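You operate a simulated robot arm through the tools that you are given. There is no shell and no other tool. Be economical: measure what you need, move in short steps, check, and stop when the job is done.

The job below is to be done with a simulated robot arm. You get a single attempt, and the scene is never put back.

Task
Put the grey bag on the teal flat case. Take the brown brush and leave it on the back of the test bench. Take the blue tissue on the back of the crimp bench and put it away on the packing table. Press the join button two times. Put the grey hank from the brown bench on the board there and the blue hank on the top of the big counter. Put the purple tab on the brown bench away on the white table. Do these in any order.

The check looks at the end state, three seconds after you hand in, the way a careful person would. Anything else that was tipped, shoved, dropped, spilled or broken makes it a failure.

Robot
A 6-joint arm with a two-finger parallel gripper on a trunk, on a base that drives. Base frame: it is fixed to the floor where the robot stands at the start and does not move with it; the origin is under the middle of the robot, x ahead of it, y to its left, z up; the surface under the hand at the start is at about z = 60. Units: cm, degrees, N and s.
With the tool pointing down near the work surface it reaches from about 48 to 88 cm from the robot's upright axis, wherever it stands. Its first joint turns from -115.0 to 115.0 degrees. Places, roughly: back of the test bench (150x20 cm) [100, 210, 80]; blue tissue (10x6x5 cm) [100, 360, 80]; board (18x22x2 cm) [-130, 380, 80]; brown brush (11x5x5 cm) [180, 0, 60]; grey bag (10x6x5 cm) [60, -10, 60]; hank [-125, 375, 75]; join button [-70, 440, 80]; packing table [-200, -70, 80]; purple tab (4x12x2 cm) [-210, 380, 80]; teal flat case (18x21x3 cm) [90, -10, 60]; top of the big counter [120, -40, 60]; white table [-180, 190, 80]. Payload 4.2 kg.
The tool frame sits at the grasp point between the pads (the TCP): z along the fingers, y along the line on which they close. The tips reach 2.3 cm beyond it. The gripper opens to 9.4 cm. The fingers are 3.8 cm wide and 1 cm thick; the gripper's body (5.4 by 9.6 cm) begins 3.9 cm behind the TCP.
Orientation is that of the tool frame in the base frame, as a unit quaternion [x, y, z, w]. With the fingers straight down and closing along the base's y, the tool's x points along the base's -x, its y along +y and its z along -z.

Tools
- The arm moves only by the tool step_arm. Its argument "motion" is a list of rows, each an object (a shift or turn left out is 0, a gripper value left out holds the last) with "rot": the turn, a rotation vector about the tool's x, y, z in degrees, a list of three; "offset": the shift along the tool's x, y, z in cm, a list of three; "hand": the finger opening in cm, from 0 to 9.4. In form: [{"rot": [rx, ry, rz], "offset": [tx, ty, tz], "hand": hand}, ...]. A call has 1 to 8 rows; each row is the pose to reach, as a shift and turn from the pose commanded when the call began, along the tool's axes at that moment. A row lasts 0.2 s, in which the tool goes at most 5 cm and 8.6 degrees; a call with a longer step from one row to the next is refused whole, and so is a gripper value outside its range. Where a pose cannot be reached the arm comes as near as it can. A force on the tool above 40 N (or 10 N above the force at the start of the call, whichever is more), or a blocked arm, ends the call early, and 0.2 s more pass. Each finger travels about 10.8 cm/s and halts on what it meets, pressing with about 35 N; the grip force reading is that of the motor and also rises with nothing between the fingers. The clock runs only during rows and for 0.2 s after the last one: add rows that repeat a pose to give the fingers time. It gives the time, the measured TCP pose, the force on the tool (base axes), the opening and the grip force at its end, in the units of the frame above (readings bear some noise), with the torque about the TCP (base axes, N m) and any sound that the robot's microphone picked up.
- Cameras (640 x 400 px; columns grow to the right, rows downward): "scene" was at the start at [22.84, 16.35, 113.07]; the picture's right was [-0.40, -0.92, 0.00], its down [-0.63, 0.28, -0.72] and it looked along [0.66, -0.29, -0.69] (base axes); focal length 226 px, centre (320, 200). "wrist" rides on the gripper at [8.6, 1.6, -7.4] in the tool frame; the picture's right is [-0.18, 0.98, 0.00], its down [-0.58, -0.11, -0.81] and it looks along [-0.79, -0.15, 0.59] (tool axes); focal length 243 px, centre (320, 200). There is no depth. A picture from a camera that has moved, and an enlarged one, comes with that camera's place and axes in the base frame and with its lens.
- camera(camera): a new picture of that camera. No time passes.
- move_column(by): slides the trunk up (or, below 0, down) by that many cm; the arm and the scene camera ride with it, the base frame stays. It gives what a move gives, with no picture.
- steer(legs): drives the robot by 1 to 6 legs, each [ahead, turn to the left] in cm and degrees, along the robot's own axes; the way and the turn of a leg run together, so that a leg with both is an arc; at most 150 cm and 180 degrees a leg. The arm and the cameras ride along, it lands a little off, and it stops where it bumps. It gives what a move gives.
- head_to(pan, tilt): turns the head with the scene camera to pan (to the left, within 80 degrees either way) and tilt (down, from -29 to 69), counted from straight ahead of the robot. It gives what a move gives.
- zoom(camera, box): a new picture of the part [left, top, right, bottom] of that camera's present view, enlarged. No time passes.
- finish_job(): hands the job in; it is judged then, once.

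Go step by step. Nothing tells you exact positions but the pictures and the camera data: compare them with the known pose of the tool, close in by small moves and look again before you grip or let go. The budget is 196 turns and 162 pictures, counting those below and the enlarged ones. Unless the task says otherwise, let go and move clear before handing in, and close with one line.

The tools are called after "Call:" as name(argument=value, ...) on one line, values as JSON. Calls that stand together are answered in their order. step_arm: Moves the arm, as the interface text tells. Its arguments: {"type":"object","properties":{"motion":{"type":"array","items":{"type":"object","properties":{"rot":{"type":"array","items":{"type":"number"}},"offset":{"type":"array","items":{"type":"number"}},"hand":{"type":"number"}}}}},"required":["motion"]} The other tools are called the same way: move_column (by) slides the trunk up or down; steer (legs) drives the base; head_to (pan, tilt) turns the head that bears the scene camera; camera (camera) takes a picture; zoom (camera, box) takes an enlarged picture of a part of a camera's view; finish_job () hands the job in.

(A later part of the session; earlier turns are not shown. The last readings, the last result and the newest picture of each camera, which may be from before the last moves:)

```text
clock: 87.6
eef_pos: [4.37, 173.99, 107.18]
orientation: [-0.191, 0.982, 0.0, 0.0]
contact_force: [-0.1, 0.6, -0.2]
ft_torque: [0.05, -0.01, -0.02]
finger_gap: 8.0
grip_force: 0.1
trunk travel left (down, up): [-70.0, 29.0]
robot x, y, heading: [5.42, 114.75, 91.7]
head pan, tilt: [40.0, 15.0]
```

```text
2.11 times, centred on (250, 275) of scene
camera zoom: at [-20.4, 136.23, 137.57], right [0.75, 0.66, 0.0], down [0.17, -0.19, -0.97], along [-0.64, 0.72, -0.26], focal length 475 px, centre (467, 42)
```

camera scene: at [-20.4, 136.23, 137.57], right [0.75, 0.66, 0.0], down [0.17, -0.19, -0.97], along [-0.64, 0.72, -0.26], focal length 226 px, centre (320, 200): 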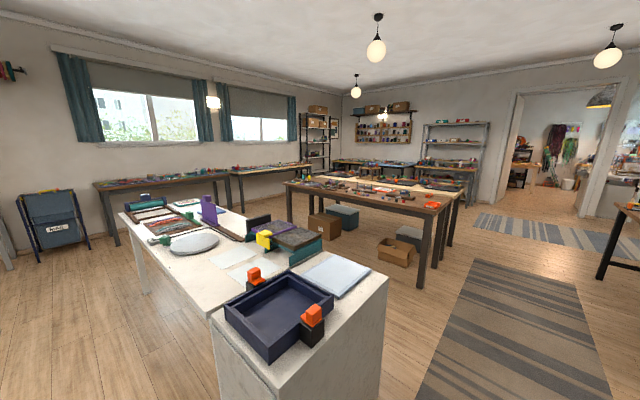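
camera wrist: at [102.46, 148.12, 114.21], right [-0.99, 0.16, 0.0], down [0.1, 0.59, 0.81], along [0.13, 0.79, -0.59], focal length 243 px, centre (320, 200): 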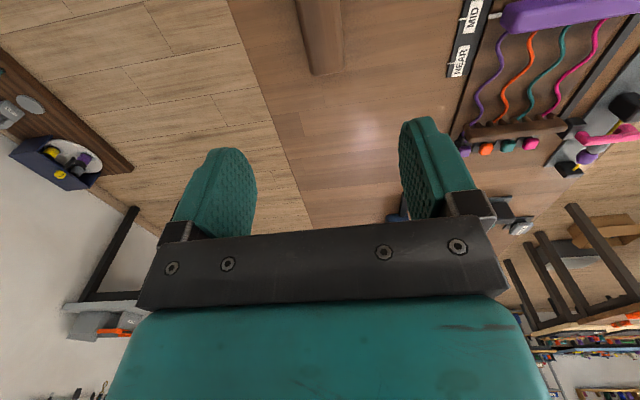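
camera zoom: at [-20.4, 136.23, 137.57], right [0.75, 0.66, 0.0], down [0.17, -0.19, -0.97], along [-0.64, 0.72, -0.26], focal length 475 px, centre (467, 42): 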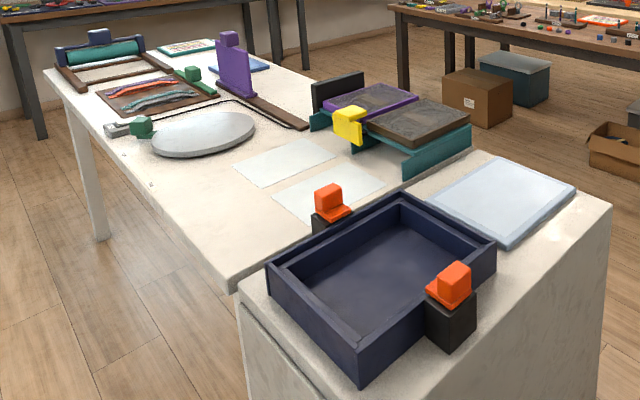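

The brown bench stands past the white table, with its front edge near y=322. I'll drive up the aisle and look at it closely.

Call:
steer(legs=[[150, 0], [8, 0]])

Call:
head_to(pan=50, tilt=25)

Call:
camera(camera="scene")

Call:
head_to(pan=-45, tilt=25)

Call:
camera(camera="scene")

```text
clock: 96.0
eef_pos: [0.81, 339.66, 107.18]
orientation: [-0.188, 0.982, 0.001, 0.0]
contact_force: [-0.8, 1.1, -0.4]
ft_torque: [0.0, 0.01, 0.01]
finger_gap: 7.98
grip_force: 0.1
trunk travel left (down, up): [-70.0, 29.0]
robot x, y, heading: [1.41, 280.3, 91.5]
head pan, tilt: [40.0, 15.0]
```

```text
clock: 96.8
eef_pos: [0.8, 339.71, 107.2]
orientation: [-0.189, 0.982, 0.0, 0.0]
contact_force: [0.4, 0.5, 0.2]
ft_torque: [-0.02, 0.02, 0.0]
finger_gap: 8.01
grip_force: 0.0
trunk travel left (down, up): [-70.0, 29.0]
robot x, y, heading: [1.81, 280.12, 91.1]
head pan, tilt: [50.0, 25.0]
```

```text
131 pictures are left
camera scene: at [-25.29, 300.61, 135.95], right [0.63, 0.78, 0.0], down [0.33, -0.26, -0.91], along [-0.71, 0.57, -0.42], focal length 226 px, centre (320, 200)
```

scene: 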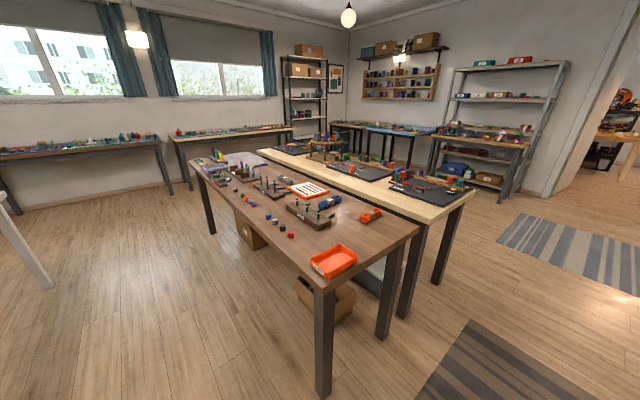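

```text
clock: 98.5
eef_pos: [0.72, 339.56, 107.43]
orientation: [-0.187, 0.982, 0.0, 0.0]
contact_force: [-0.1, -0.2, 0.8]
ft_torque: [-0.03, -0.01, 0.01]
finger_gap: 7.99
grip_force: 0.1
trunk travel left (down, up): [-70.0, 29.0]
robot x, y, heading: [1.51, 279.87, 91.2]
head pan, tilt: [-45.0, 25.0]
```

```text
130 pictures are left
camera scene: at [-11.74, 301.5, 135.95], right [0.72, -0.69, 0.0], down [-0.29, -0.31, -0.91], along [0.63, 0.65, -0.42], focal length 226 px, centre (320, 200)
```

scene: 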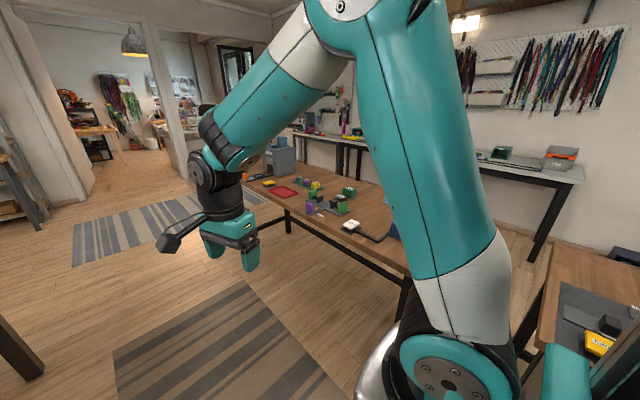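

Call:
head_to(pan=50, tilt=25)

Call:
zoom(camera="scene", box=[190, 140, 400, 270])

Call:
zoom(camera="scene", box=[340, 150, 480, 240])

```text
clock: 100.2
eef_pos: [0.85, 339.68, 107.27]
orientation: [-0.188, 0.982, 0.0, 0.0]
contact_force: [-0.1, 0.3, -0.4]
ft_torque: [0.0, -0.03, 0.01]
finger_gap: 8.0
grip_force: 0.1
trunk travel left (down, up): [-70.0, 29.0]
robot x, y, heading: [1.65, 279.73, 91.2]
head pan, tilt: [50.0, 25.0]
```

```text
3.05 times, centred on (295, 205) of scene
camera zoom: at [-25.29, 300.61, 135.95], right [0.63, 0.78, 0.0], down [0.33, -0.26, -0.91], along [-0.71, 0.57, -0.42], focal length 687 px, centre (396, 185)
```

zoom: 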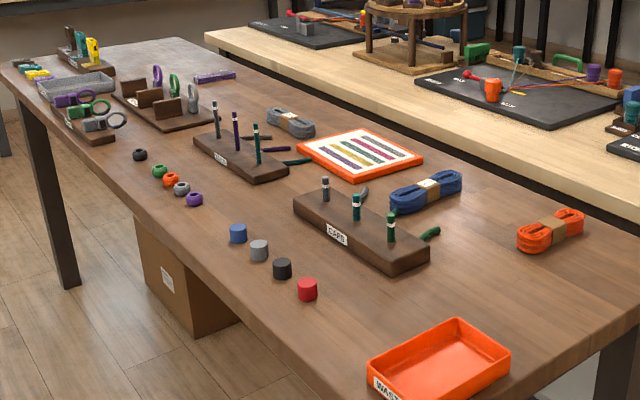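

```text
4.44 times, centred on (410, 195) of scene
camera zoom: at [-25.29, 300.61, 135.95], right [0.63, 0.78, 0.0], down [0.33, -0.26, -0.91], along [-0.71, 0.57, -0.42], focal length 1002 px, centre (-80, 222)
```

zoom: 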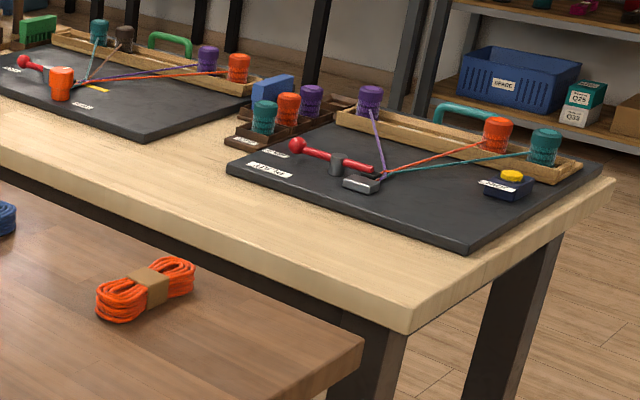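

I can see the orange-framed board, grey hank near [-160, 377], blue hank near [-112, 377], purple tab near [-214, 383] and a yellow button near [-74, 444]. I'll do the button first.

Call:
steer(legs=[[150, 0], [8, 0], [0, 89]])

Call:
head_to(pan=0, tilt=40)

Call:
camera(camera="scene")

Call:
camera(camera="wrist")

```text
clock: 111.8
eef_pos: [-62.25, 434.07, 107.15]
orientation: [0.82, -0.572, 0.0, 0.0]
contact_force: [-0.2, 0.1, -0.9]
ft_torque: [-0.01, -0.02, 0.04]
finger_gap: 7.98
grip_force: 0.0
trunk travel left (down, up): [-70.0, 29.0]
robot x, y, heading: [-2.57, 433.31, 179.8]
head pan, tilt: [50.0, 25.0]
```

```text
clock: 113.0
eef_pos: [-62.23, 434.0, 107.15]
orientation: [0.82, -0.572, 0.0, 0.0]
contact_force: [0.2, 0.5, 0.2]
ft_torque: [0.02, -0.02, 0.0]
finger_gap: 7.99
grip_force: 0.0
trunk travel left (down, up): [-70.0, 29.0]
robot x, y, heading: [-2.34, 433.32, 179.8]
head pan, tilt: [0.0, 40.0]
```

```text
127 pictures are left
camera scene: at [-26.28, 414.11, 133.62], right [0.0, 1.0, 0.0], down [0.64, 0.0, -0.77], along [-0.77, 0.0, -0.64], focal length 226 px, centre (320, 200)
```

scene: 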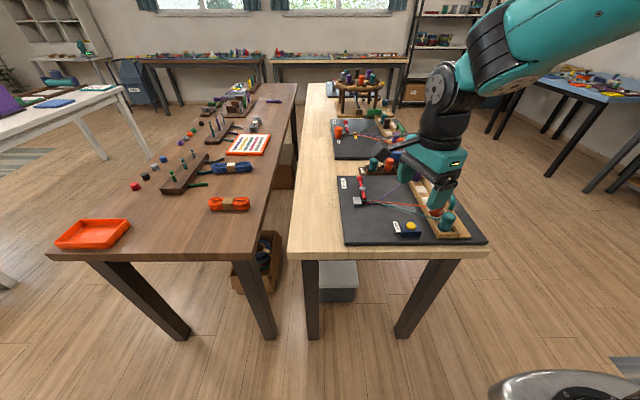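

```text
126 pictures are left
camera wrist: at [-60.73, 425.41, 114.67], right [-0.99, -0.17, 0.0], down [-0.1, 0.58, 0.81], along [-0.13, 0.79, -0.59], focal length 243 px, centre (320, 200)
```

wrist: 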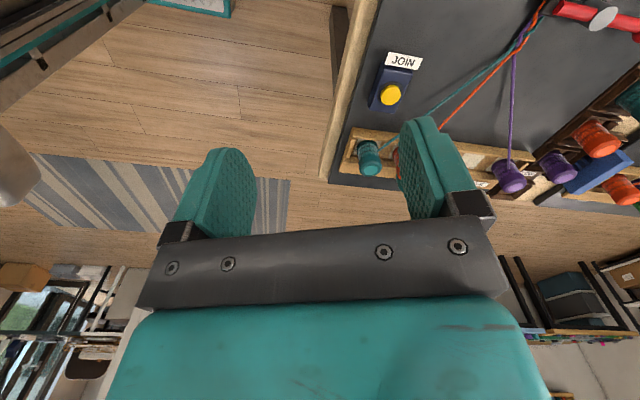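

Call:
zoom(camera="scene", box=[335, 160, 495, 260])

Call:
zoom(camera="wrist", box=[320, 30, 480, 190])

```text
4.00 times, centred on (415, 210) of scene
camera zoom: at [-26.28, 414.11, 133.62], right [0.0, 1.0, 0.0], down [0.64, 0.0, -0.77], along [-0.77, 0.0, -0.64], focal length 902 px, centre (-60, 160)
```

zoom: 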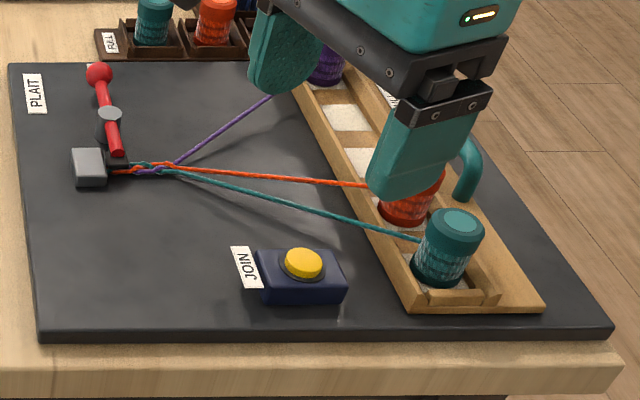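

```text
2.50 times, centred on (400, 110) of wrist
camera zoom: at [-60.73, 425.41, 114.67], right [-0.99, -0.17, 0.0], down [-0.1, 0.58, 0.81], along [-0.13, 0.79, -0.59], focal length 606 px, centre (120, 425)
```

zoom: 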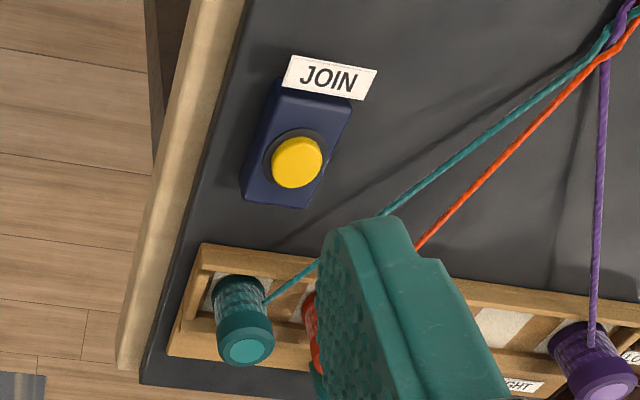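

The JOIN button is at about [-73.1, 441.2]. I'll close the fingers, align them beside the threads and hover above it.

Call:
step_arm(motion=[{"rot": [0, 0, -6], "offset": [-2.1, 1.6, 0], "hand": 5}, {"rot": [0, 0, -12], "offset": [-4.2, 3.1, 0], "hand": 1}, {"rot": [0, 0, -18], "offset": [-6.3, 4.6, 0], "hand": 0}, {"rot": [0, 0, -24], "offset": [-8.4, 6.2, 2]}, {"rot": [0, 0, -31], "offset": [-10.5, 7.7, 6]}, {"rot": [0, 0, -31], "offset": [-10.5, 7.7, 10]}, {"rot": [0, 0, -31], "offset": [-10.5, 7.7, 14]}, {"rot": [0, 0, -31], "offset": [-10.5, 7.7, 14]}])

Call:
zoom(camera="scene", box=[335, 160, 495, 260])

Call:
camera(camera="wrist")

```text
clock: 114.8
eef_pos: [-72.96, 441.1, 93.22]
orientation: [0.943, -0.332, 0.0, 0.0]
contact_force: [-0.7, 0.5, -0.2]
ft_torque: [0.0, 0.0, 0.01]
finger_gap: 0.0
grip_force: 34.6
trunk travel left (down, up): [-70.0, 29.0]
robot x, y, heading: [-2.69, 433.44, 179.6]
head pan, tilt: [0.0, 40.0]
```

```text
4.00 times, centred on (415, 210) of scene
camera zoom: at [-26.27, 414.11, 133.62], right [0.01, 1.0, 0.0], down [0.64, 0.0, -0.77], along [-0.77, 0.0, -0.64], focal length 902 px, centre (-60, 160)
```

zoom: 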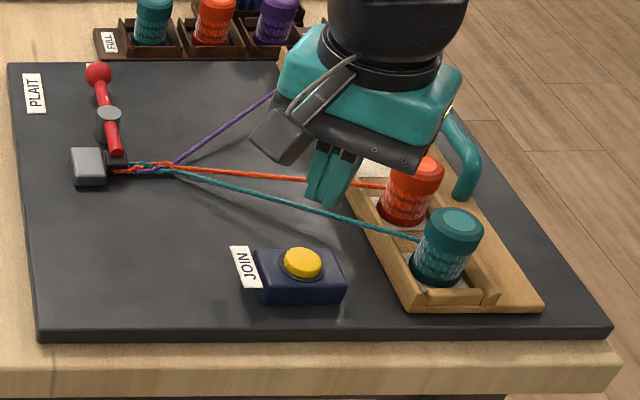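

```text
122 pictures are left
camera wrist: at [-67.22, 434.52, 100.62], right [-0.76, -0.65, 0.0], down [-0.38, 0.45, 0.81], along [-0.53, 0.61, -0.59], focal length 243 px, centre (320, 200)
```

wrist: 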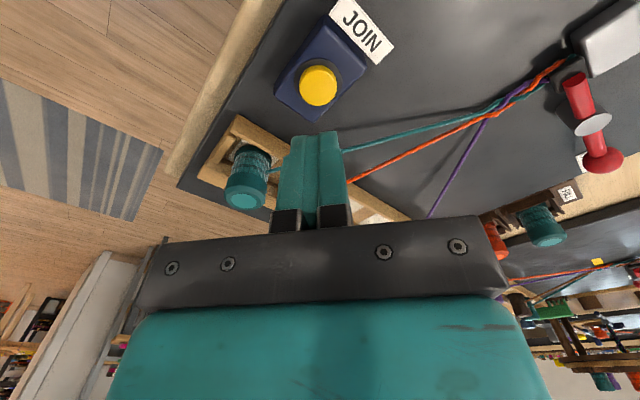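

Call:
step_arm(motion=[{"offset": [0.38, 0.1, 2.5]}, {"offset": [0.38, 0.1, 5]}, {"offset": [0.38, 0.1, 5.3]}, {"offset": [0.38, 0.1, 5.3]}])

Call:
zoom(camera="scene", box=[385, 200, 445, 245])

```text
clock: 115.8
eef_pos: [-72.99, 440.78, 87.74]
orientation: [0.943, -0.332, 0.0, 0.0]
contact_force: [0.0, -0.2, 0.3]
ft_torque: [0.0, -0.01, 0.01]
finger_gap: 0.0
grip_force: 34.8
trunk travel left (down, up): [-70.0, 29.0]
robot x, y, heading: [-2.62, 433.11, 179.5]
head pan, tilt: [0.0, 40.0]
```

```text
8.89 times, centred on (415, 222) of scene
camera zoom: at [-26.28, 414.11, 133.61], right [0.0, 1.0, 0.0], down [0.64, 0.0, -0.77], along [-0.77, 0.0, -0.64], focal length 2005 px, centre (-524, 0)
```

zoom: 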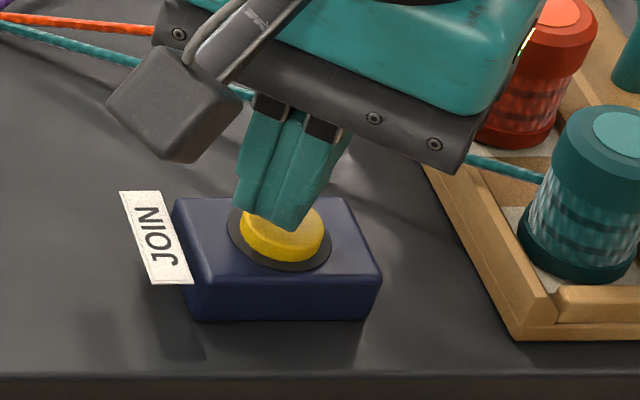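

Call:
step_arm(motion=[{"offset": [0.25, -0.25, 0.4]}, {"offset": [0.25, -0.25, 0.4]}])

Call:
step_arm(motion=[{"offset": [0, 0, 0.3]}, {"offset": [0, 0, 0.3]}])

```text
clock: 116.4
eef_pos: [-72.5, 440.93, 87.52]
orientation: [0.943, -0.332, 0.0, 0.0]
contact_force: [0.0, -0.1, -0.4]
ft_torque: [0.01, -0.03, 0.0]
finger_gap: 0.0
grip_force: 34.9
trunk travel left (down, up): [-70.0, 29.0]
robot x, y, heading: [-2.88, 433.18, 179.8]
head pan, tilt: [0.0, 40.0]
```

```text
clock: 117.0
eef_pos: [-72.57, 441.03, 87.16]
orientation: [0.943, -0.332, -0.001, 0.0]
contact_force: [-0.5, 0.0, -1.4]
ft_torque: [0.01, 0.01, 0.04]
finger_gap: 0.0
grip_force: 34.8
trunk travel left (down, up): [-70.0, 29.0]
robot x, y, heading: [-2.69, 433.18, 179.7]
head pan, tilt: [0.0, 40.0]
```

Call:
step_arm(motion=[{"offset": [0, 0, 0.2]}])

Call:
step_arm(motion=[{"offset": [0, 0, 0.2]}])

```text
clock: 117.4
eef_pos: [-72.45, 440.95, 87.09]
orientation: [0.943, -0.332, 0.0, 0.0]
contact_force: [-0.4, 0.6, 0.4]
ft_torque: [-0.01, -0.02, -0.01]
finger_gap: 0.0
grip_force: 34.7
trunk travel left (down, up): [-70.0, 29.0]
robot x, y, heading: [-2.61, 433.39, 179.5]
head pan, tilt: [0.0, 40.0]
```

```text
clock: 117.8
eef_pos: [-72.37, 440.94, 86.83]
orientation: [0.943, -0.332, 0.0, 0.0]
contact_force: [-1.4, -0.2, 1.3]
ft_torque: [-0.01, 0.01, 0.0]
finger_gap: 0.01
grip_force: 35.1
trunk travel left (down, up): [-70.0, 29.0]
robot x, y, heading: [-2.22, 433.63, 179.9]
head pan, tilt: [0.0, 40.0]
heard: click
```

A click: that's one press. I'll rise so the button comes back, then press again.

Call:
step_arm(motion=[{"offset": [0, 0, -1.5]}, {"offset": [0, 0, -2]}, {"offset": [0, 0, -2]}])

Call:
zoom(camera="scene", box=[385, 200, 445, 245])

```text
clock: 118.6
eef_pos: [-72.45, 440.83, 88.87]
orientation: [0.943, -0.332, 0.0, 0.0]
contact_force: [-0.7, -1.0, -0.8]
ft_torque: [0.03, -0.02, 0.01]
finger_gap: 0.0
grip_force: 34.6
trunk travel left (down, up): [-70.0, 29.0]
robot x, y, heading: [-2.99, 433.53, 179.4]
head pan, tilt: [0.0, 40.0]
```

```text
8.89 times, centred on (415, 222) of scene
camera zoom: at [-26.28, 414.11, 133.61], right [0.0, 1.0, 0.0], down [0.64, 0.0, -0.77], along [-0.77, 0.0, -0.64], focal length 2005 px, centre (-524, 0)
```

zoom: 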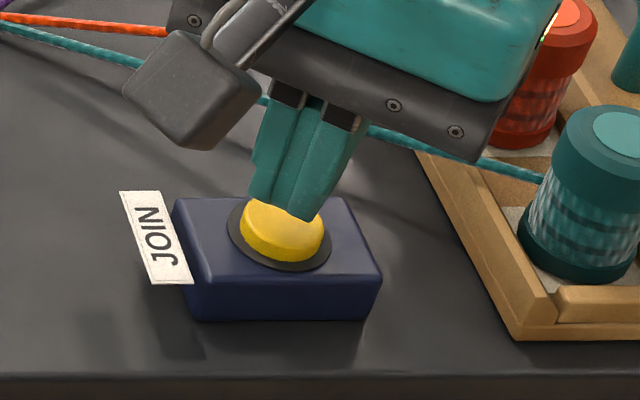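

Call:
step_arm(motion=[{"offset": [0, 0, 1.4]}, {"offset": [0, 0, 1.7]}, {"offset": [0, 0, 1.9]}, {"offset": [0, 0, 2.1]}])

```text
clock: 119.6
eef_pos: [-72.57, 441.13, 86.75]
orientation: [0.943, -0.331, 0.0, -0.001]
contact_force: [0.9, -0.2, 2.4]
ft_torque: [0.0, -0.01, -0.01]
finger_gap: 0.01
grip_force: 35.1
trunk travel left (down, up): [-70.0, 29.0]
robot x, y, heading: [-2.82, 433.36, 179.8]
head pan, tilt: [0.0, 40.0]
heard: click
```

Second click heard. I'll rise clear and take the arm back, then drive round to the front of the brown bench.

Call:
step_arm(motion=[{"offset": [0, 0, -4]}, {"offset": [0, 0, -8.5]}, {"offset": [0, 0, -13]}, {"offset": [3, 0, -17]}, {"offset": [6.5, 0, -20]}, {"offset": [10, -1, -21]}, {"offset": [12.5, -1, -21]}])

Call:
camera(camera="scene")

```text
clock: 121.2
eef_pos: [-61.99, 433.94, 107.87]
orientation: [0.943, -0.332, 0.0, 0.0]
contact_force: [-0.7, 0.2, -0.8]
ft_torque: [-0.02, 0.0, 0.02]
finger_gap: 0.0
grip_force: 34.9
trunk travel left (down, up): [-70.0, 29.0]
robot x, y, heading: [-2.65, 433.3, 179.9]
head pan, tilt: [0.0, 40.0]
```

```text
119 pictures are left
camera scene: at [-26.31, 414.13, 133.61], right [0.01, 1.0, 0.0], down [0.64, 0.0, -0.77], along [-0.77, 0.0, -0.64], focal length 226 px, centre (320, 200)
```

scene: 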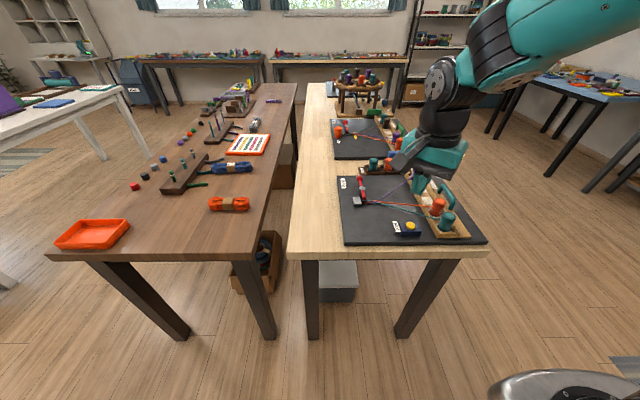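

Call:
steer(legs=[[0, 90], [136, 0], [0, -90], [137, 0], [0, -90]])

Call:
head_to(pan=0, tilt=45)

Call:
camera(camera="scene")

```text
clock: 146.1
eef_pos: [-132.27, 356.23, 107.81]
orientation: [-0.41, 0.912, 0.0, 0.0]
contact_force: [0.5, 0.5, -0.1]
ft_torque: [0.01, -0.02, -0.02]
finger_gap: 0.0
grip_force: 34.5
trunk travel left (down, up): [-70.0, 29.0]
robot x, y, heading: [-135.35, 296.93, 86.9]
head pan, tilt: [0.0, 40.0]
```

```text
clock: 146.7
eef_pos: [-132.23, 356.24, 107.81]
orientation: [-0.41, 0.912, 0.0, 0.0]
contact_force: [-0.5, 0.4, 0.0]
ft_torque: [-0.01, -0.01, -0.02]
finger_gap: 0.0
grip_force: 35.5
trunk travel left (down, up): [-70.0, 29.0]
robot x, y, heading: [-135.74, 296.63, 86.6]
head pan, tilt: [0.0, 45.0]
```

```text
118 pictures are left
camera scene: at [-153.79, 321.37, 132.89], right [1.0, -0.05, 0.0], down [-0.04, -0.71, -0.71], along [0.04, 0.71, -0.71], focal length 226 px, centre (320, 200)
```

scene: 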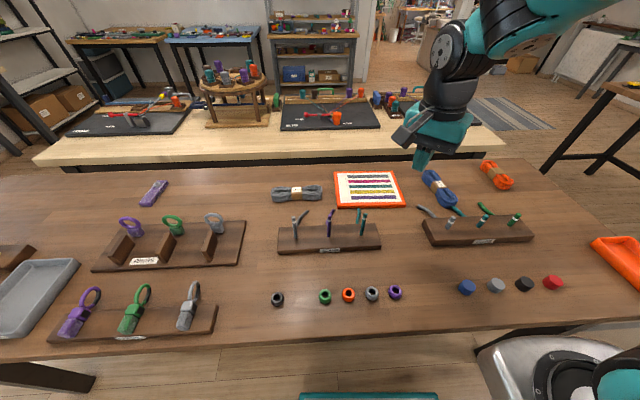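

Call:
zoom(camera="scene", box=[250, 155, 420, 260])

Call:
zoom(camera="scene", box=[390, 145, 550, 245])

```text
3.76 times, centred on (335, 208) of scene
camera zoom: at [-153.79, 321.37, 132.89], right [1.0, -0.05, 0.0], down [-0.04, -0.71, -0.71], along [0.04, 0.71, -0.71], focal length 849 px, centre (264, 172)
```

zoom: 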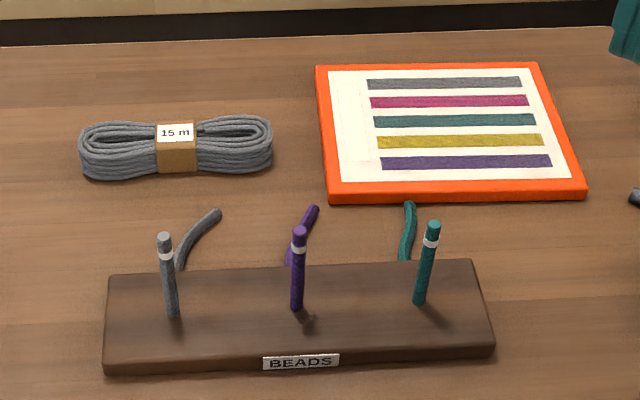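

```text
4.00 times, centred on (470, 195) of scene
camera zoom: at [-153.79, 321.37, 132.89], right [1.0, -0.05, 0.0], down [-0.04, -0.71, -0.71], along [0.04, 0.71, -0.71], focal length 902 px, centre (-280, 220)
```

zoom: 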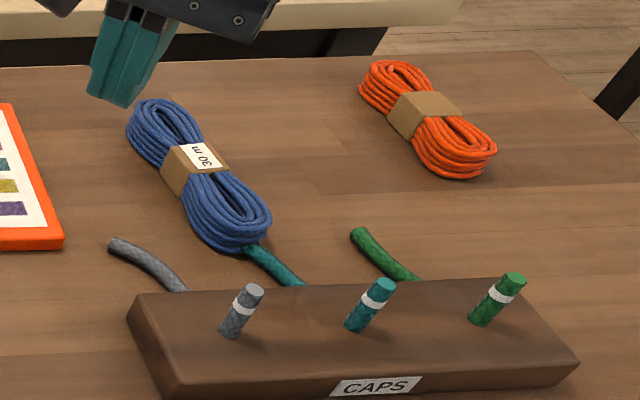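

The grey hank is near [-158.4, 375.3], lying along x, and the board is centred near [-134, 376.7]. I'll move over the hank.

Call:
step_arm(motion=[{"rot": [0, 0, 6], "offset": [0.4, 4.4, 0], "hand": 4}, {"rot": [0, 0, 12], "offset": [0.8, 8.8, 0], "hand": 8}, {"rot": [0, 0, 18], "offset": [1.2, 13.2, 0], "hand": 9.4}, {"rot": [0, 0, 24], "offset": [1.6, 17.6, 0]}, {"rot": [0, 0, 30], "offset": [2.1, 22, 0]}, {"rot": [0, 0, 36], "offset": [2.5, 26.4, 0]}, {"rot": [0, 0, 42], "offset": [2.9, 30, 0]}, {"rot": [0, 0, 46.4], "offset": [3.1, 32.3, 2]}])

Call:
step_arm(motion=[{"offset": [0, 0, 4]}, {"offset": [0, 0, 8]}, {"offset": [0, 0, 8]}])

Call:
camera(camera="wrist")

Call:
zoom(camera="scene", box=[250, 155, 420, 260])

```text
clock: 148.5
eef_pos: [-157.84, 374.33, 105.77]
orientation: [-0.016, 1.0, -0.001, 0.0]
contact_force: [-0.3, 0.6, -0.3]
ft_torque: [0.0, -0.01, -0.01]
finger_gap: 9.39
grip_force: 0.1
out of reach, approached as far as the arm can: row 8
trunk travel left (down, up): [-70.0, 29.0]
robot x, y, heading: [-135.93, 296.8, 86.7]
head pan, tilt: [0.0, 45.0]
```

```text
clock: 149.3
eef_pos: [-158.1, 374.49, 97.52]
orientation: [-0.017, 1.0, 0.0, 0.0]
contact_force: [-0.4, -0.3, 0.9]
ft_torque: [0.03, -0.04, -0.01]
finger_gap: 9.41
grip_force: 0.2
trunk travel left (down, up): [-70.0, 29.0]
robot x, y, heading: [-136.13, 296.71, 86.7]
head pan, tilt: [0.0, 45.0]
```

```text
115 pictures are left
camera wrist: at [-166.72, 375.89, 105.01], right [0.15, 0.99, 0.0], down [0.58, -0.09, 0.81], along [0.8, -0.12, -0.59], focal length 243 px, centre (320, 200)
```

wrist: 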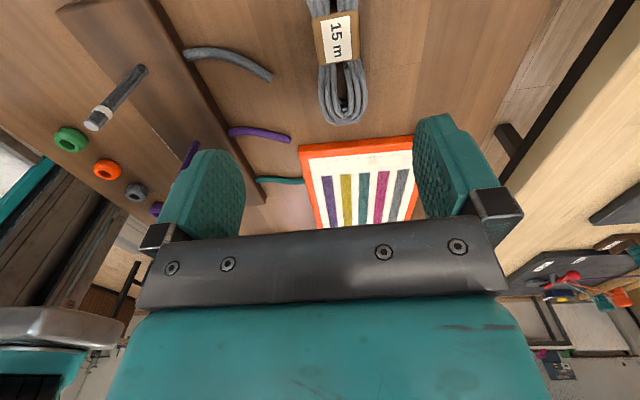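

```text
3.76 times, centred on (335, 208) of scene
camera zoom: at [-153.79, 321.37, 132.89], right [1.0, -0.05, 0.0], down [-0.04, -0.71, -0.71], along [0.04, 0.71, -0.71], focal length 849 px, centre (264, 172)
```

zoom: 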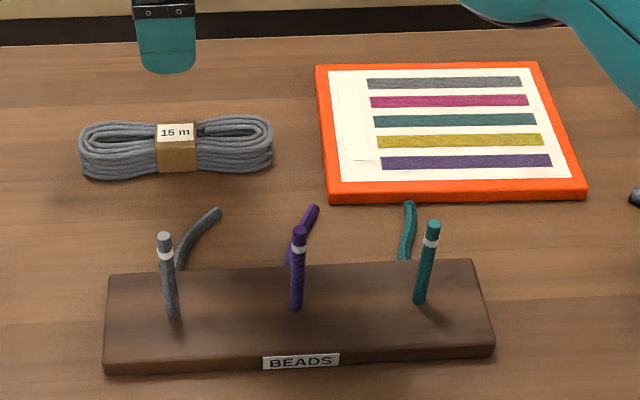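

Call:
step_arm(motion=[{"offset": [0.2, 1.2, 4]}, {"offset": [0.2, 1.2, 8]}, {"offset": [0.2, 1.2, 11]}, {"offset": [0.2, 1.2, 13.5]}, {"offset": [0.2, 1.2, 14.7]}, {"offset": [0.2, 1.2, 14.7]}])

Call:
zoom(camera="scene", box=[250, 155, 420, 260])

```text
clock: 150.7
eef_pos: [-158.24, 375.65, 82.93]
orientation: [-0.017, 1.0, 0.001, -0.001]
contact_force: [0.2, -0.3, -0.7]
ft_torque: [0.0, -0.03, 0.01]
finger_gap: 9.39
grip_force: 0.3
trunk travel left (down, up): [-70.0, 29.0]
robot x, y, heading: [-135.38, 296.85, 86.9]
head pan, tilt: [0.0, 45.0]
```

```text
3.76 times, centred on (335, 208) of scene
camera zoom: at [-153.79, 321.37, 132.89], right [1.0, -0.05, 0.0], down [-0.04, -0.71, -0.71], along [0.04, 0.71, -0.71], focal length 849 px, centre (264, 172)
```

zoom: 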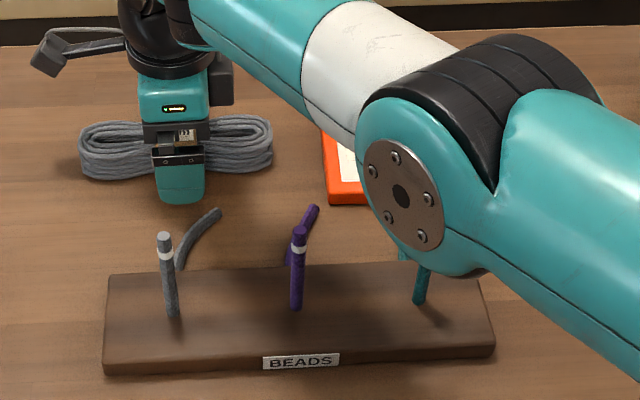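

Call:
step_arm(motion=[{"hand": 6}, {"hand": 3}, {"hand": 0}, {"hand": 0}, {"hand": 0}])

Call:
step_arm(motion=[{"offset": [0, 0, -2]}, {"offset": [0, 0, -5]}, {"offset": [0, 0, -9]}])

Call:
zoom(camera="scene", box=[250, 155, 420, 260])

```text
clock: 151.9
eef_pos: [-158.07, 375.71, 82.96]
orientation: [-0.017, 1.0, 0.001, -0.001]
contact_force: [-0.6, -1.7, 1.1]
ft_torque: [0.01, 0.08, -0.01]
finger_gap: 3.55
grip_force: 35.7
trunk travel left (down, up): [-70.0, 29.0]
robot x, y, heading: [-135.51, 296.54, 86.9]
head pan, tilt: [0.0, 45.0]
```

```text
clock: 152.7
eef_pos: [-158.04, 375.71, 92.04]
orientation: [-0.017, 1.0, -0.001, 0.001]
contact_force: [0.3, -0.5, -2.2]
ft_torque: [-0.02, -0.03, -0.05]
finger_gap: 3.53
grip_force: 35.2
trunk travel left (down, up): [-70.0, 29.0]
robot x, y, heading: [-135.23, 296.52, 86.7]
head pan, tilt: [0.0, 45.0]
```

```text
3.76 times, centred on (335, 208) of scene
camera zoom: at [-153.8, 321.4, 132.87], right [1.0, -0.05, 0.0], down [-0.04, -0.71, -0.71], along [0.04, 0.71, -0.71], focal length 849 px, centre (264, 172)
```

zoom: 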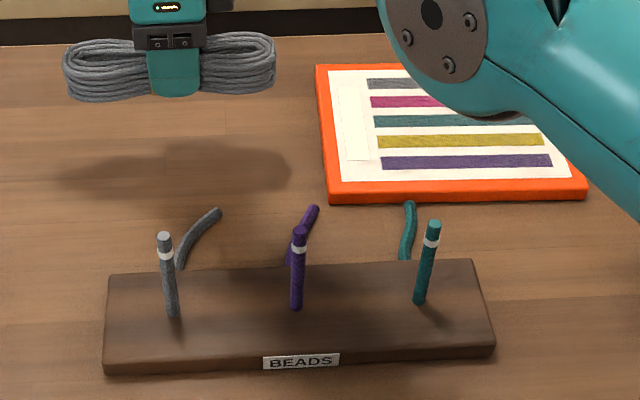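

Call:
step_arm(motion=[{"offset": [-4.5, 0, 0]}, {"offset": [-9, 0, 0]}, {"offset": [-13.5, 0, 0]}, {"offset": [-18, 0, 0]}, {"offset": [-22, 0, 0]}, {"offset": [-23.3, 0.1, 0]}, {"offset": [-23.3, 0.1, 3]}, {"offset": [-23.3, 0.1, 3]}])

Call:
camera(camera="scene")

Call:
camera(camera="wrist")

```text
clock: 154.5
eef_pos: [-134.93, 376.86, 88.81]
orientation: [-0.018, 1.0, 0.0, 0.0]
contact_force: [-0.4, 0.1, -1.8]
ft_torque: [-0.01, 0.05, 0.01]
finger_gap: 3.55
grip_force: 35.6
trunk travel left (down, up): [-70.0, 29.0]
robot x, y, heading: [-135.81, 297.12, 86.8]
head pan, tilt: [0.0, 45.0]
```

```text
111 pictures are left
camera scene: at [-153.79, 321.37, 132.89], right [1.0, -0.05, 0.0], down [-0.04, -0.71, -0.71], along [0.04, 0.71, -0.71], focal length 226 px, centre (320, 200)
```

scene: 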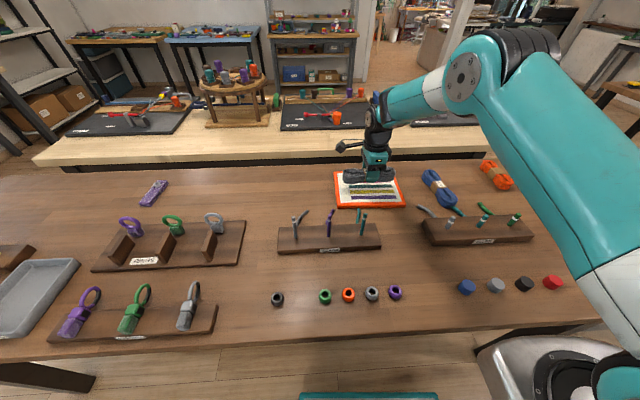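

```text
110 pictures are left
camera wrist: at [-143.55, 378.25, 96.3], right [0.15, 0.99, 0.0], down [0.59, -0.09, 0.81], along [0.8, -0.12, -0.59], focal length 243 px, centre (320, 200)
```

wrist: 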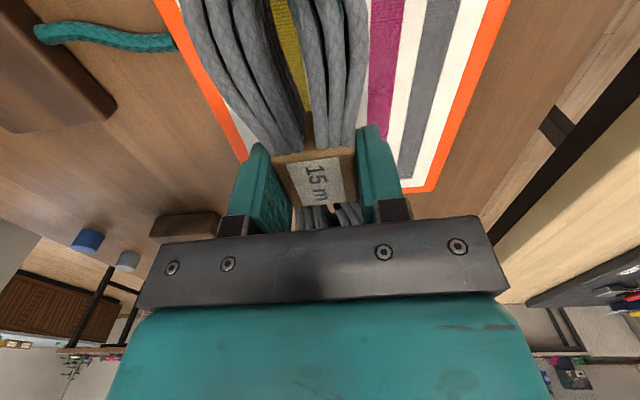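

Call:
step_arm(motion=[{"offset": [0, 1.4, 1]}, {"offset": [0, 1.4, 2.5]}, {"offset": [0, 1.4, 3.4]}, {"offset": [0, 1.4, 3.4]}])

Call:
step_arm(motion=[{"offset": [0, 0, 0.3]}, {"offset": [0, 0, 0.3]}])

Call:
zoom(camera="scene", box=[310, 140, 430, 220])

```text
clock: 155.5
eef_pos: [-134.99, 378.19, 85.57]
orientation: [-0.017, 1.0, 0.0, -0.001]
contact_force: [0.3, -0.2, -1.3]
ft_torque: [0.01, 0.0, -0.04]
finger_gap: 3.54
grip_force: 34.8
trunk travel left (down, up): [-70.0, 29.0]
robot x, y, heading: [-135.73, 296.55, 86.8]
head pan, tilt: [0.0, 45.0]
```

```text
clock: 156.1
eef_pos: [-134.93, 378.0, 85.31]
orientation: [-0.018, 1.0, 0.0, 0.0]
contact_force: [-0.2, -0.2, 0.1]
ft_torque: [0.04, 0.04, -0.01]
finger_gap: 3.55
grip_force: 34.7
trunk travel left (down, up): [-70.0, 29.0]
robot x, y, heading: [-135.48, 296.86, 86.9]
head pan, tilt: [0.0, 45.0]
```

```text
5.00 times, centred on (370, 180) of scene
camera zoom: at [-153.79, 321.38, 132.89], right [1.0, -0.05, 0.0], down [-0.04, -0.71, -0.71], along [0.04, 0.71, -0.71], focal length 1128 px, centre (70, 300)
```

zoom: 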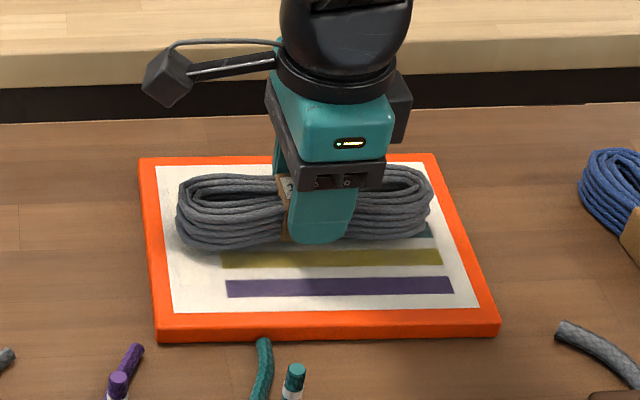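

Call:
step_arm(motion=[{"offset": [0, -1.2, -0.3]}, {"offset": [0, -1.2, 0.2]}, {"offset": [0, -1.2, 0.2]}])

Call:
step_arm(motion=[{"offset": [0, 0, 0.2]}, {"offset": [0, 0, 0.2]}])

```text
clock: 156.9
eef_pos: [-134.82, 376.84, 85.05]
orientation: [-0.018, 1.0, 0.0, -0.001]
contact_force: [0.6, -0.3, -1.1]
ft_torque: [-0.03, 0.01, 0.03]
finger_gap: 3.53
grip_force: 34.9
trunk travel left (down, up): [-70.0, 29.0]
robot x, y, heading: [-135.49, 296.88, 87.0]
head pan, tilt: [0.0, 45.0]
```

```text
clock: 157.5
eef_pos: [-134.81, 376.87, 84.84]
orientation: [-0.017, 1.0, 0.0, 0.0]
contact_force: [1.1, 0.1, -0.5]
ft_torque: [-0.01, -0.01, 0.03]
finger_gap: 3.57
grip_force: 35.4
trunk travel left (down, up): [-70.0, 29.0]
robot x, y, heading: [-135.56, 296.81, 86.8]
head pan, tilt: [0.0, 45.0]
```

Call:
step_arm(motion=[{"offset": [0, 0, 0.2]}, {"offset": [0, 0, 0.2]}])

Call:
step_arm(motion=[{"offset": [0, 0, 0.15]}, {"offset": [0, 0, 0.15]}])

```text
clock: 158.1
eef_pos: [-134.93, 376.93, 84.71]
orientation: [-0.018, 1.0, 0.0, 0.0]
contact_force: [-0.7, -0.4, -0.6]
ft_torque: [0.05, -0.01, 0.0]
finger_gap: 3.56
grip_force: 35.0
trunk travel left (down, up): [-70.0, 29.0]
robot x, y, heading: [-135.55, 297.13, 87.0]
head pan, tilt: [0.0, 45.0]
```

```text
clock: 158.7
eef_pos: [-134.86, 376.93, 84.64]
orientation: [-0.018, 1.0, 0.0, 0.0]
contact_force: [1.2, -0.8, 1.5]
ft_torque: [-0.02, 0.18, 0.02]
finger_gap: 3.55
grip_force: 35.1
trunk travel left (down, up): [-70.0, 29.0]
robot x, y, heading: [-135.56, 296.86, 86.6]
head pan, tilt: [0.0, 45.0]
```

Touching (torque rising). I'll release and lift.

Call:
step_arm(motion=[{"hand": 5}, {"hand": 7}, {"hand": 7}, {"offset": [0, 0, -4]}, {"offset": [0, 0, -8]}, {"offset": [0, 0, -12]}, {"offset": [0, 0, -16]}])

Call:
zoom(camera="scene", box=[300, 140, 480, 240])

```text
clock: 160.3
eef_pos: [-135.07, 376.68, 100.65]
orientation: [-0.017, 1.0, -0.001, -0.001]
contact_force: [0.5, 1.0, -0.8]
ft_torque: [-0.02, 0.02, -0.02]
finger_gap: 6.97
grip_force: 0.0
trunk travel left (down, up): [-70.0, 29.0]
robot x, y, heading: [-136.01, 296.97, 86.9]
head pan, tilt: [0.0, 45.0]
```

```text
3.56 times, centred on (390, 190) of scene
camera zoom: at [-153.79, 321.41, 132.87], right [1.0, -0.05, 0.0], down [-0.04, -0.71, -0.71], along [0.04, 0.71, -0.71], focal length 802 px, centre (71, 236)
```

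zoom: 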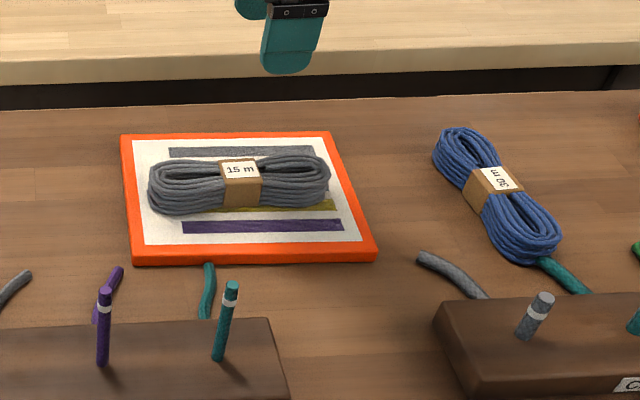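

The grey hank is on the board. I'll go to the left for the purple tab.

Call:
step_arm(motion=[{"offset": [0, -4.5, -2]}, {"offset": [0, -9, -4]}, {"offset": [0, -13.5, -6]}, {"offset": [0, -18, -8]}])

Call:
steer(legs=[[0, 93], [56, 0], [0, -90]])

Call:
head_to(pan=0, tilt=45)

Call:
camera(camera="scene")

```text
clock: 161.3
eef_pos: [-134.12, 359.21, 108.67]
orientation: [-0.018, 1.0, 0.001, 0.0]
contact_force: [0.5, 0.8, 0.1]
ft_torque: [-0.05, 0.0, 0.03]
finger_gap: 7.0
grip_force: 0.0
trunk travel left (down, up): [-70.0, 29.0]
robot x, y, heading: [-135.8, 297.05, 87.1]
head pan, tilt: [0.0, 45.0]
```

```text
clock: 172.2
eef_pos: [-193.71, 360.37, 108.7]
orientation: [-0.046, 0.999, 0.0, 0.0]
contact_force: [0.8, 0.3, 0.1]
ft_torque: [0.04, 0.02, 0.02]
finger_gap: 6.99
grip_force: 0.2
trunk travel left (down, up): [-70.0, 29.0]
robot x, y, heading: [-191.5, 297.91, 90.3]
head pan, tilt: [0.0, 45.0]
```

```text
clock: 172.8
eef_pos: [-193.73, 360.3, 108.76]
orientation: [-0.047, 0.999, 0.0, 0.0]
contact_force: [0.3, -0.2, 0.7]
ft_torque: [-0.01, 0.01, -0.01]
finger_gap: 7.01
grip_force: 0.0
trunk travel left (down, up): [-70.0, 29.0]
robot x, y, heading: [-191.73, 298.08, 90.2]
head pan, tilt: [0.0, 45.0]
```

```text
107 pictures are left
camera scene: at [-211.09, 321.39, 132.89], right [1.0, 0.0, 0.0], down [0.0, -0.71, -0.71], along [0.0, 0.71, -0.71], focal length 226 px, centre (320, 200)
```

scene: 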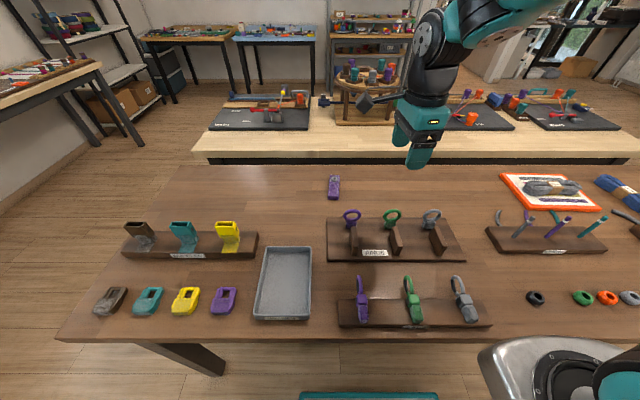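

Call:
zoom(camera="scene", box=[294, 165, 374, 215])

```text
8.00 times, centred on (334, 190) of scene
camera zoom: at [-211.09, 321.39, 132.89], right [1.0, 0.0, 0.0], down [0.0, -0.71, -0.71], along [0.0, 0.71, -0.71], focal length 1804 px, centre (208, 280)
```

zoom: 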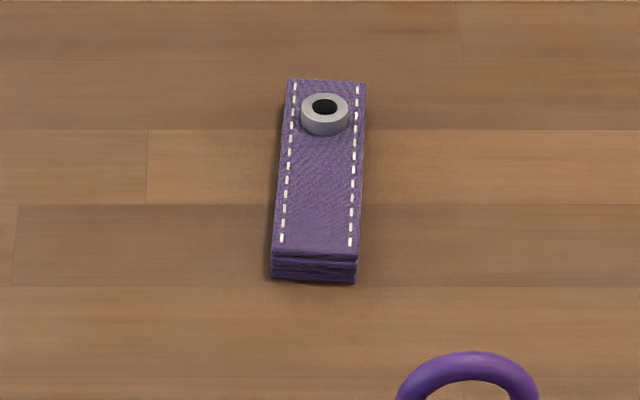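

Call:
step_arm(motion=[{"rot": [0, 0, -8.5], "offset": [1.3, 2.5, 1]}, {"rot": [0, 0, -17], "offset": [2.7, 5, 2]}, {"rot": [0, 0, -25.5], "offset": [4, 7.6, 4]}, {"rot": [0, 0, -34], "offset": [5.4, 10.1, 6]}, {"rot": [0, 0, -42.5], "offset": [6.7, 12.6, 8]}, {"rot": [0, 0, -51], "offset": [8.1, 15.2, 10]}, {"rot": [0, 0, -59.5], "offset": [9.4, 17.7, 12]}, {"rot": [0, 0, -68], "offset": [10.75, 20.2, 14]}])

Call:
step_arm(motion=[{"rot": [0, 0, -7]}, {"rot": [0, 0, -11.4]}, {"rot": [0, 0, -11.4]}])

Call:
camera(camera="wrist")

Call:
zoom(camera="scene", box=[274, 140, 394, 215])

```text
clock: 174.6
eef_pos: [-206.43, 379.35, 94.65]
orientation: [-0.599, 0.801, 0.0, -0.001]
contact_force: [-0.1, -0.6, 1.1]
ft_torque: [-0.01, 0.0, -0.02]
finger_gap: 7.03
grip_force: 0.1
trunk travel left (down, up): [-70.0, 29.0]
robot x, y, heading: [-191.39, 297.73, 90.6]
head pan, tilt: [0.0, 45.0]
```

```text
clock: 175.4
eef_pos: [-206.26, 379.44, 94.83]
orientation: [-0.675, 0.738, 0.0, -0.001]
contact_force: [0.5, -0.1, -0.8]
ft_torque: [0.02, -0.02, -0.02]
finger_gap: 7.0
grip_force: 0.1
trunk travel left (down, up): [-70.0, 29.0]
robot x, y, heading: [-191.32, 297.8, 90.5]
head pan, tilt: [0.0, 45.0]
```

```text
105 pictures are left
camera wrist: at [-208.62, 370.91, 102.07], right [-0.96, 0.27, 0.0], down [0.16, 0.57, 0.81], along [0.22, 0.78, -0.59], focal length 243 px, centre (320, 200)
```

wrist: 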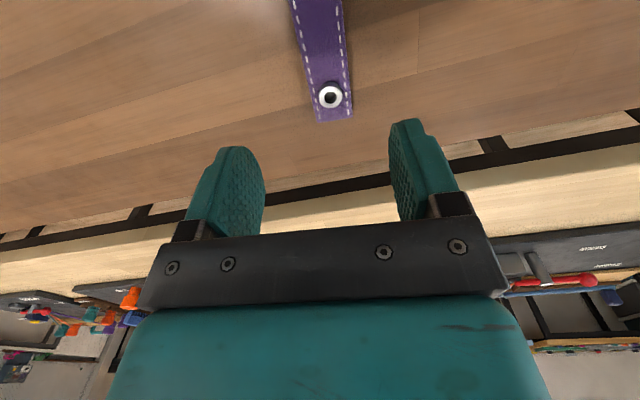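

```text
5.33 times, centred on (334, 178) of scene
camera zoom: at [-211.1, 321.39, 132.89], right [1.0, 0.0, 0.0], down [0.0, -0.71, -0.71], along [0.0, 0.71, -0.71], focal length 1203 px, centre (245, 320)
```

zoom: 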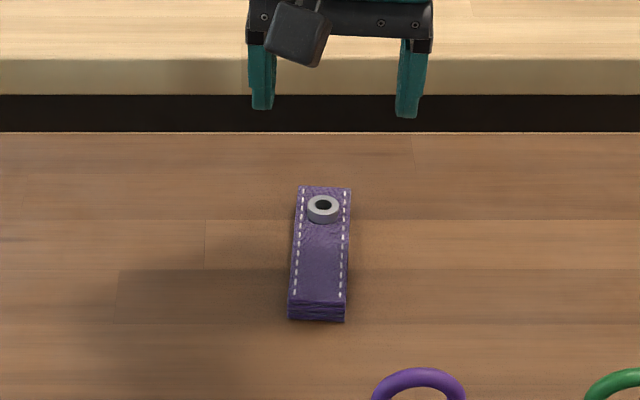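

Call:
step_arm(motion=[{"offset": [0.5, 0.4, 4.5]}, {"offset": [0.5, 0.4, 9]}, {"offset": [0.5, 0.4, 11]}, {"offset": [0.5, 0.4, 12.1]}, {"offset": [0.5, 0.4, 12.1]}, {"offset": [0.5, 0.4, 12.1], "hand": 5}])

Call:
zoom(camera="scene", box=[274, 140, 394, 215])

```text
clock: 176.8
eef_pos: [-206.88, 378.93, 82.7]
orientation: [-0.675, 0.738, 0.0, 0.0]
contact_force: [0.4, 0.6, -0.1]
ft_torque: [-0.01, 0.03, 0.01]
finger_gap: 4.99
grip_force: 0.1
trunk travel left (down, up): [-70.0, 29.0]
robot x, y, heading: [-191.69, 297.74, 90.3]
head pan, tilt: [0.0, 45.0]
```

```text
5.33 times, centred on (334, 178) of scene
camera zoom: at [-211.1, 321.39, 132.89], right [1.0, 0.0, 0.0], down [0.0, -0.71, -0.71], along [0.0, 0.71, -0.71], focal length 1203 px, centre (245, 320)
```

zoom: 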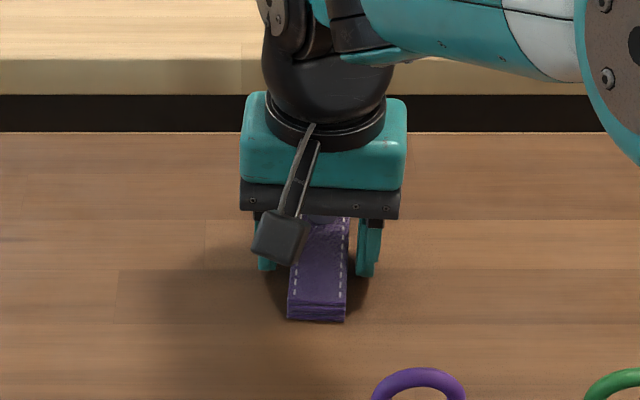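

Call:
step_arm(motion=[{"hand": 3}, {"hand": 0}, {"hand": 0}, {"hand": 0}])

Call:
step_arm(motion=[{"offset": [0, 0, -3]}, {"offset": [2, 0, -7]}, {"offset": [6, 0, -11]}, {"offset": [10, 0, -15]}, {"offset": [14, 0, -19]}, {"offset": [18, 0, -23]}, {"offset": [20, 0, -25]}])

Call:
camera(camera="wrist")

```text
clock: 177.8
eef_pos: [-206.86, 378.81, 82.69]
orientation: [-0.674, 0.739, 0.0, 0.0]
contact_force: [-0.2, 0.3, -0.4]
ft_torque: [0.0, -0.01, -0.03]
finger_gap: 3.47
grip_force: 35.1
trunk travel left (down, up): [-70.0, 29.0]
robot x, y, heading: [-191.65, 298.07, 90.7]
head pan, tilt: [0.0, 45.0]
```

```text
refused: row 3 steps farther than a row can; nothing moved
```

```text
102 pictures are left
camera wrist: at [-209.18, 370.46, 90.1], right [-0.96, 0.27, 0.0], down [0.16, 0.57, 0.81], along [0.22, 0.78, -0.59], focal length 243 px, centre (320, 200)
```

wrist: 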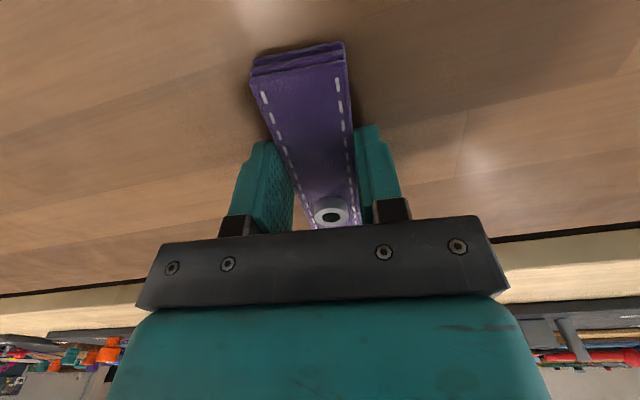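

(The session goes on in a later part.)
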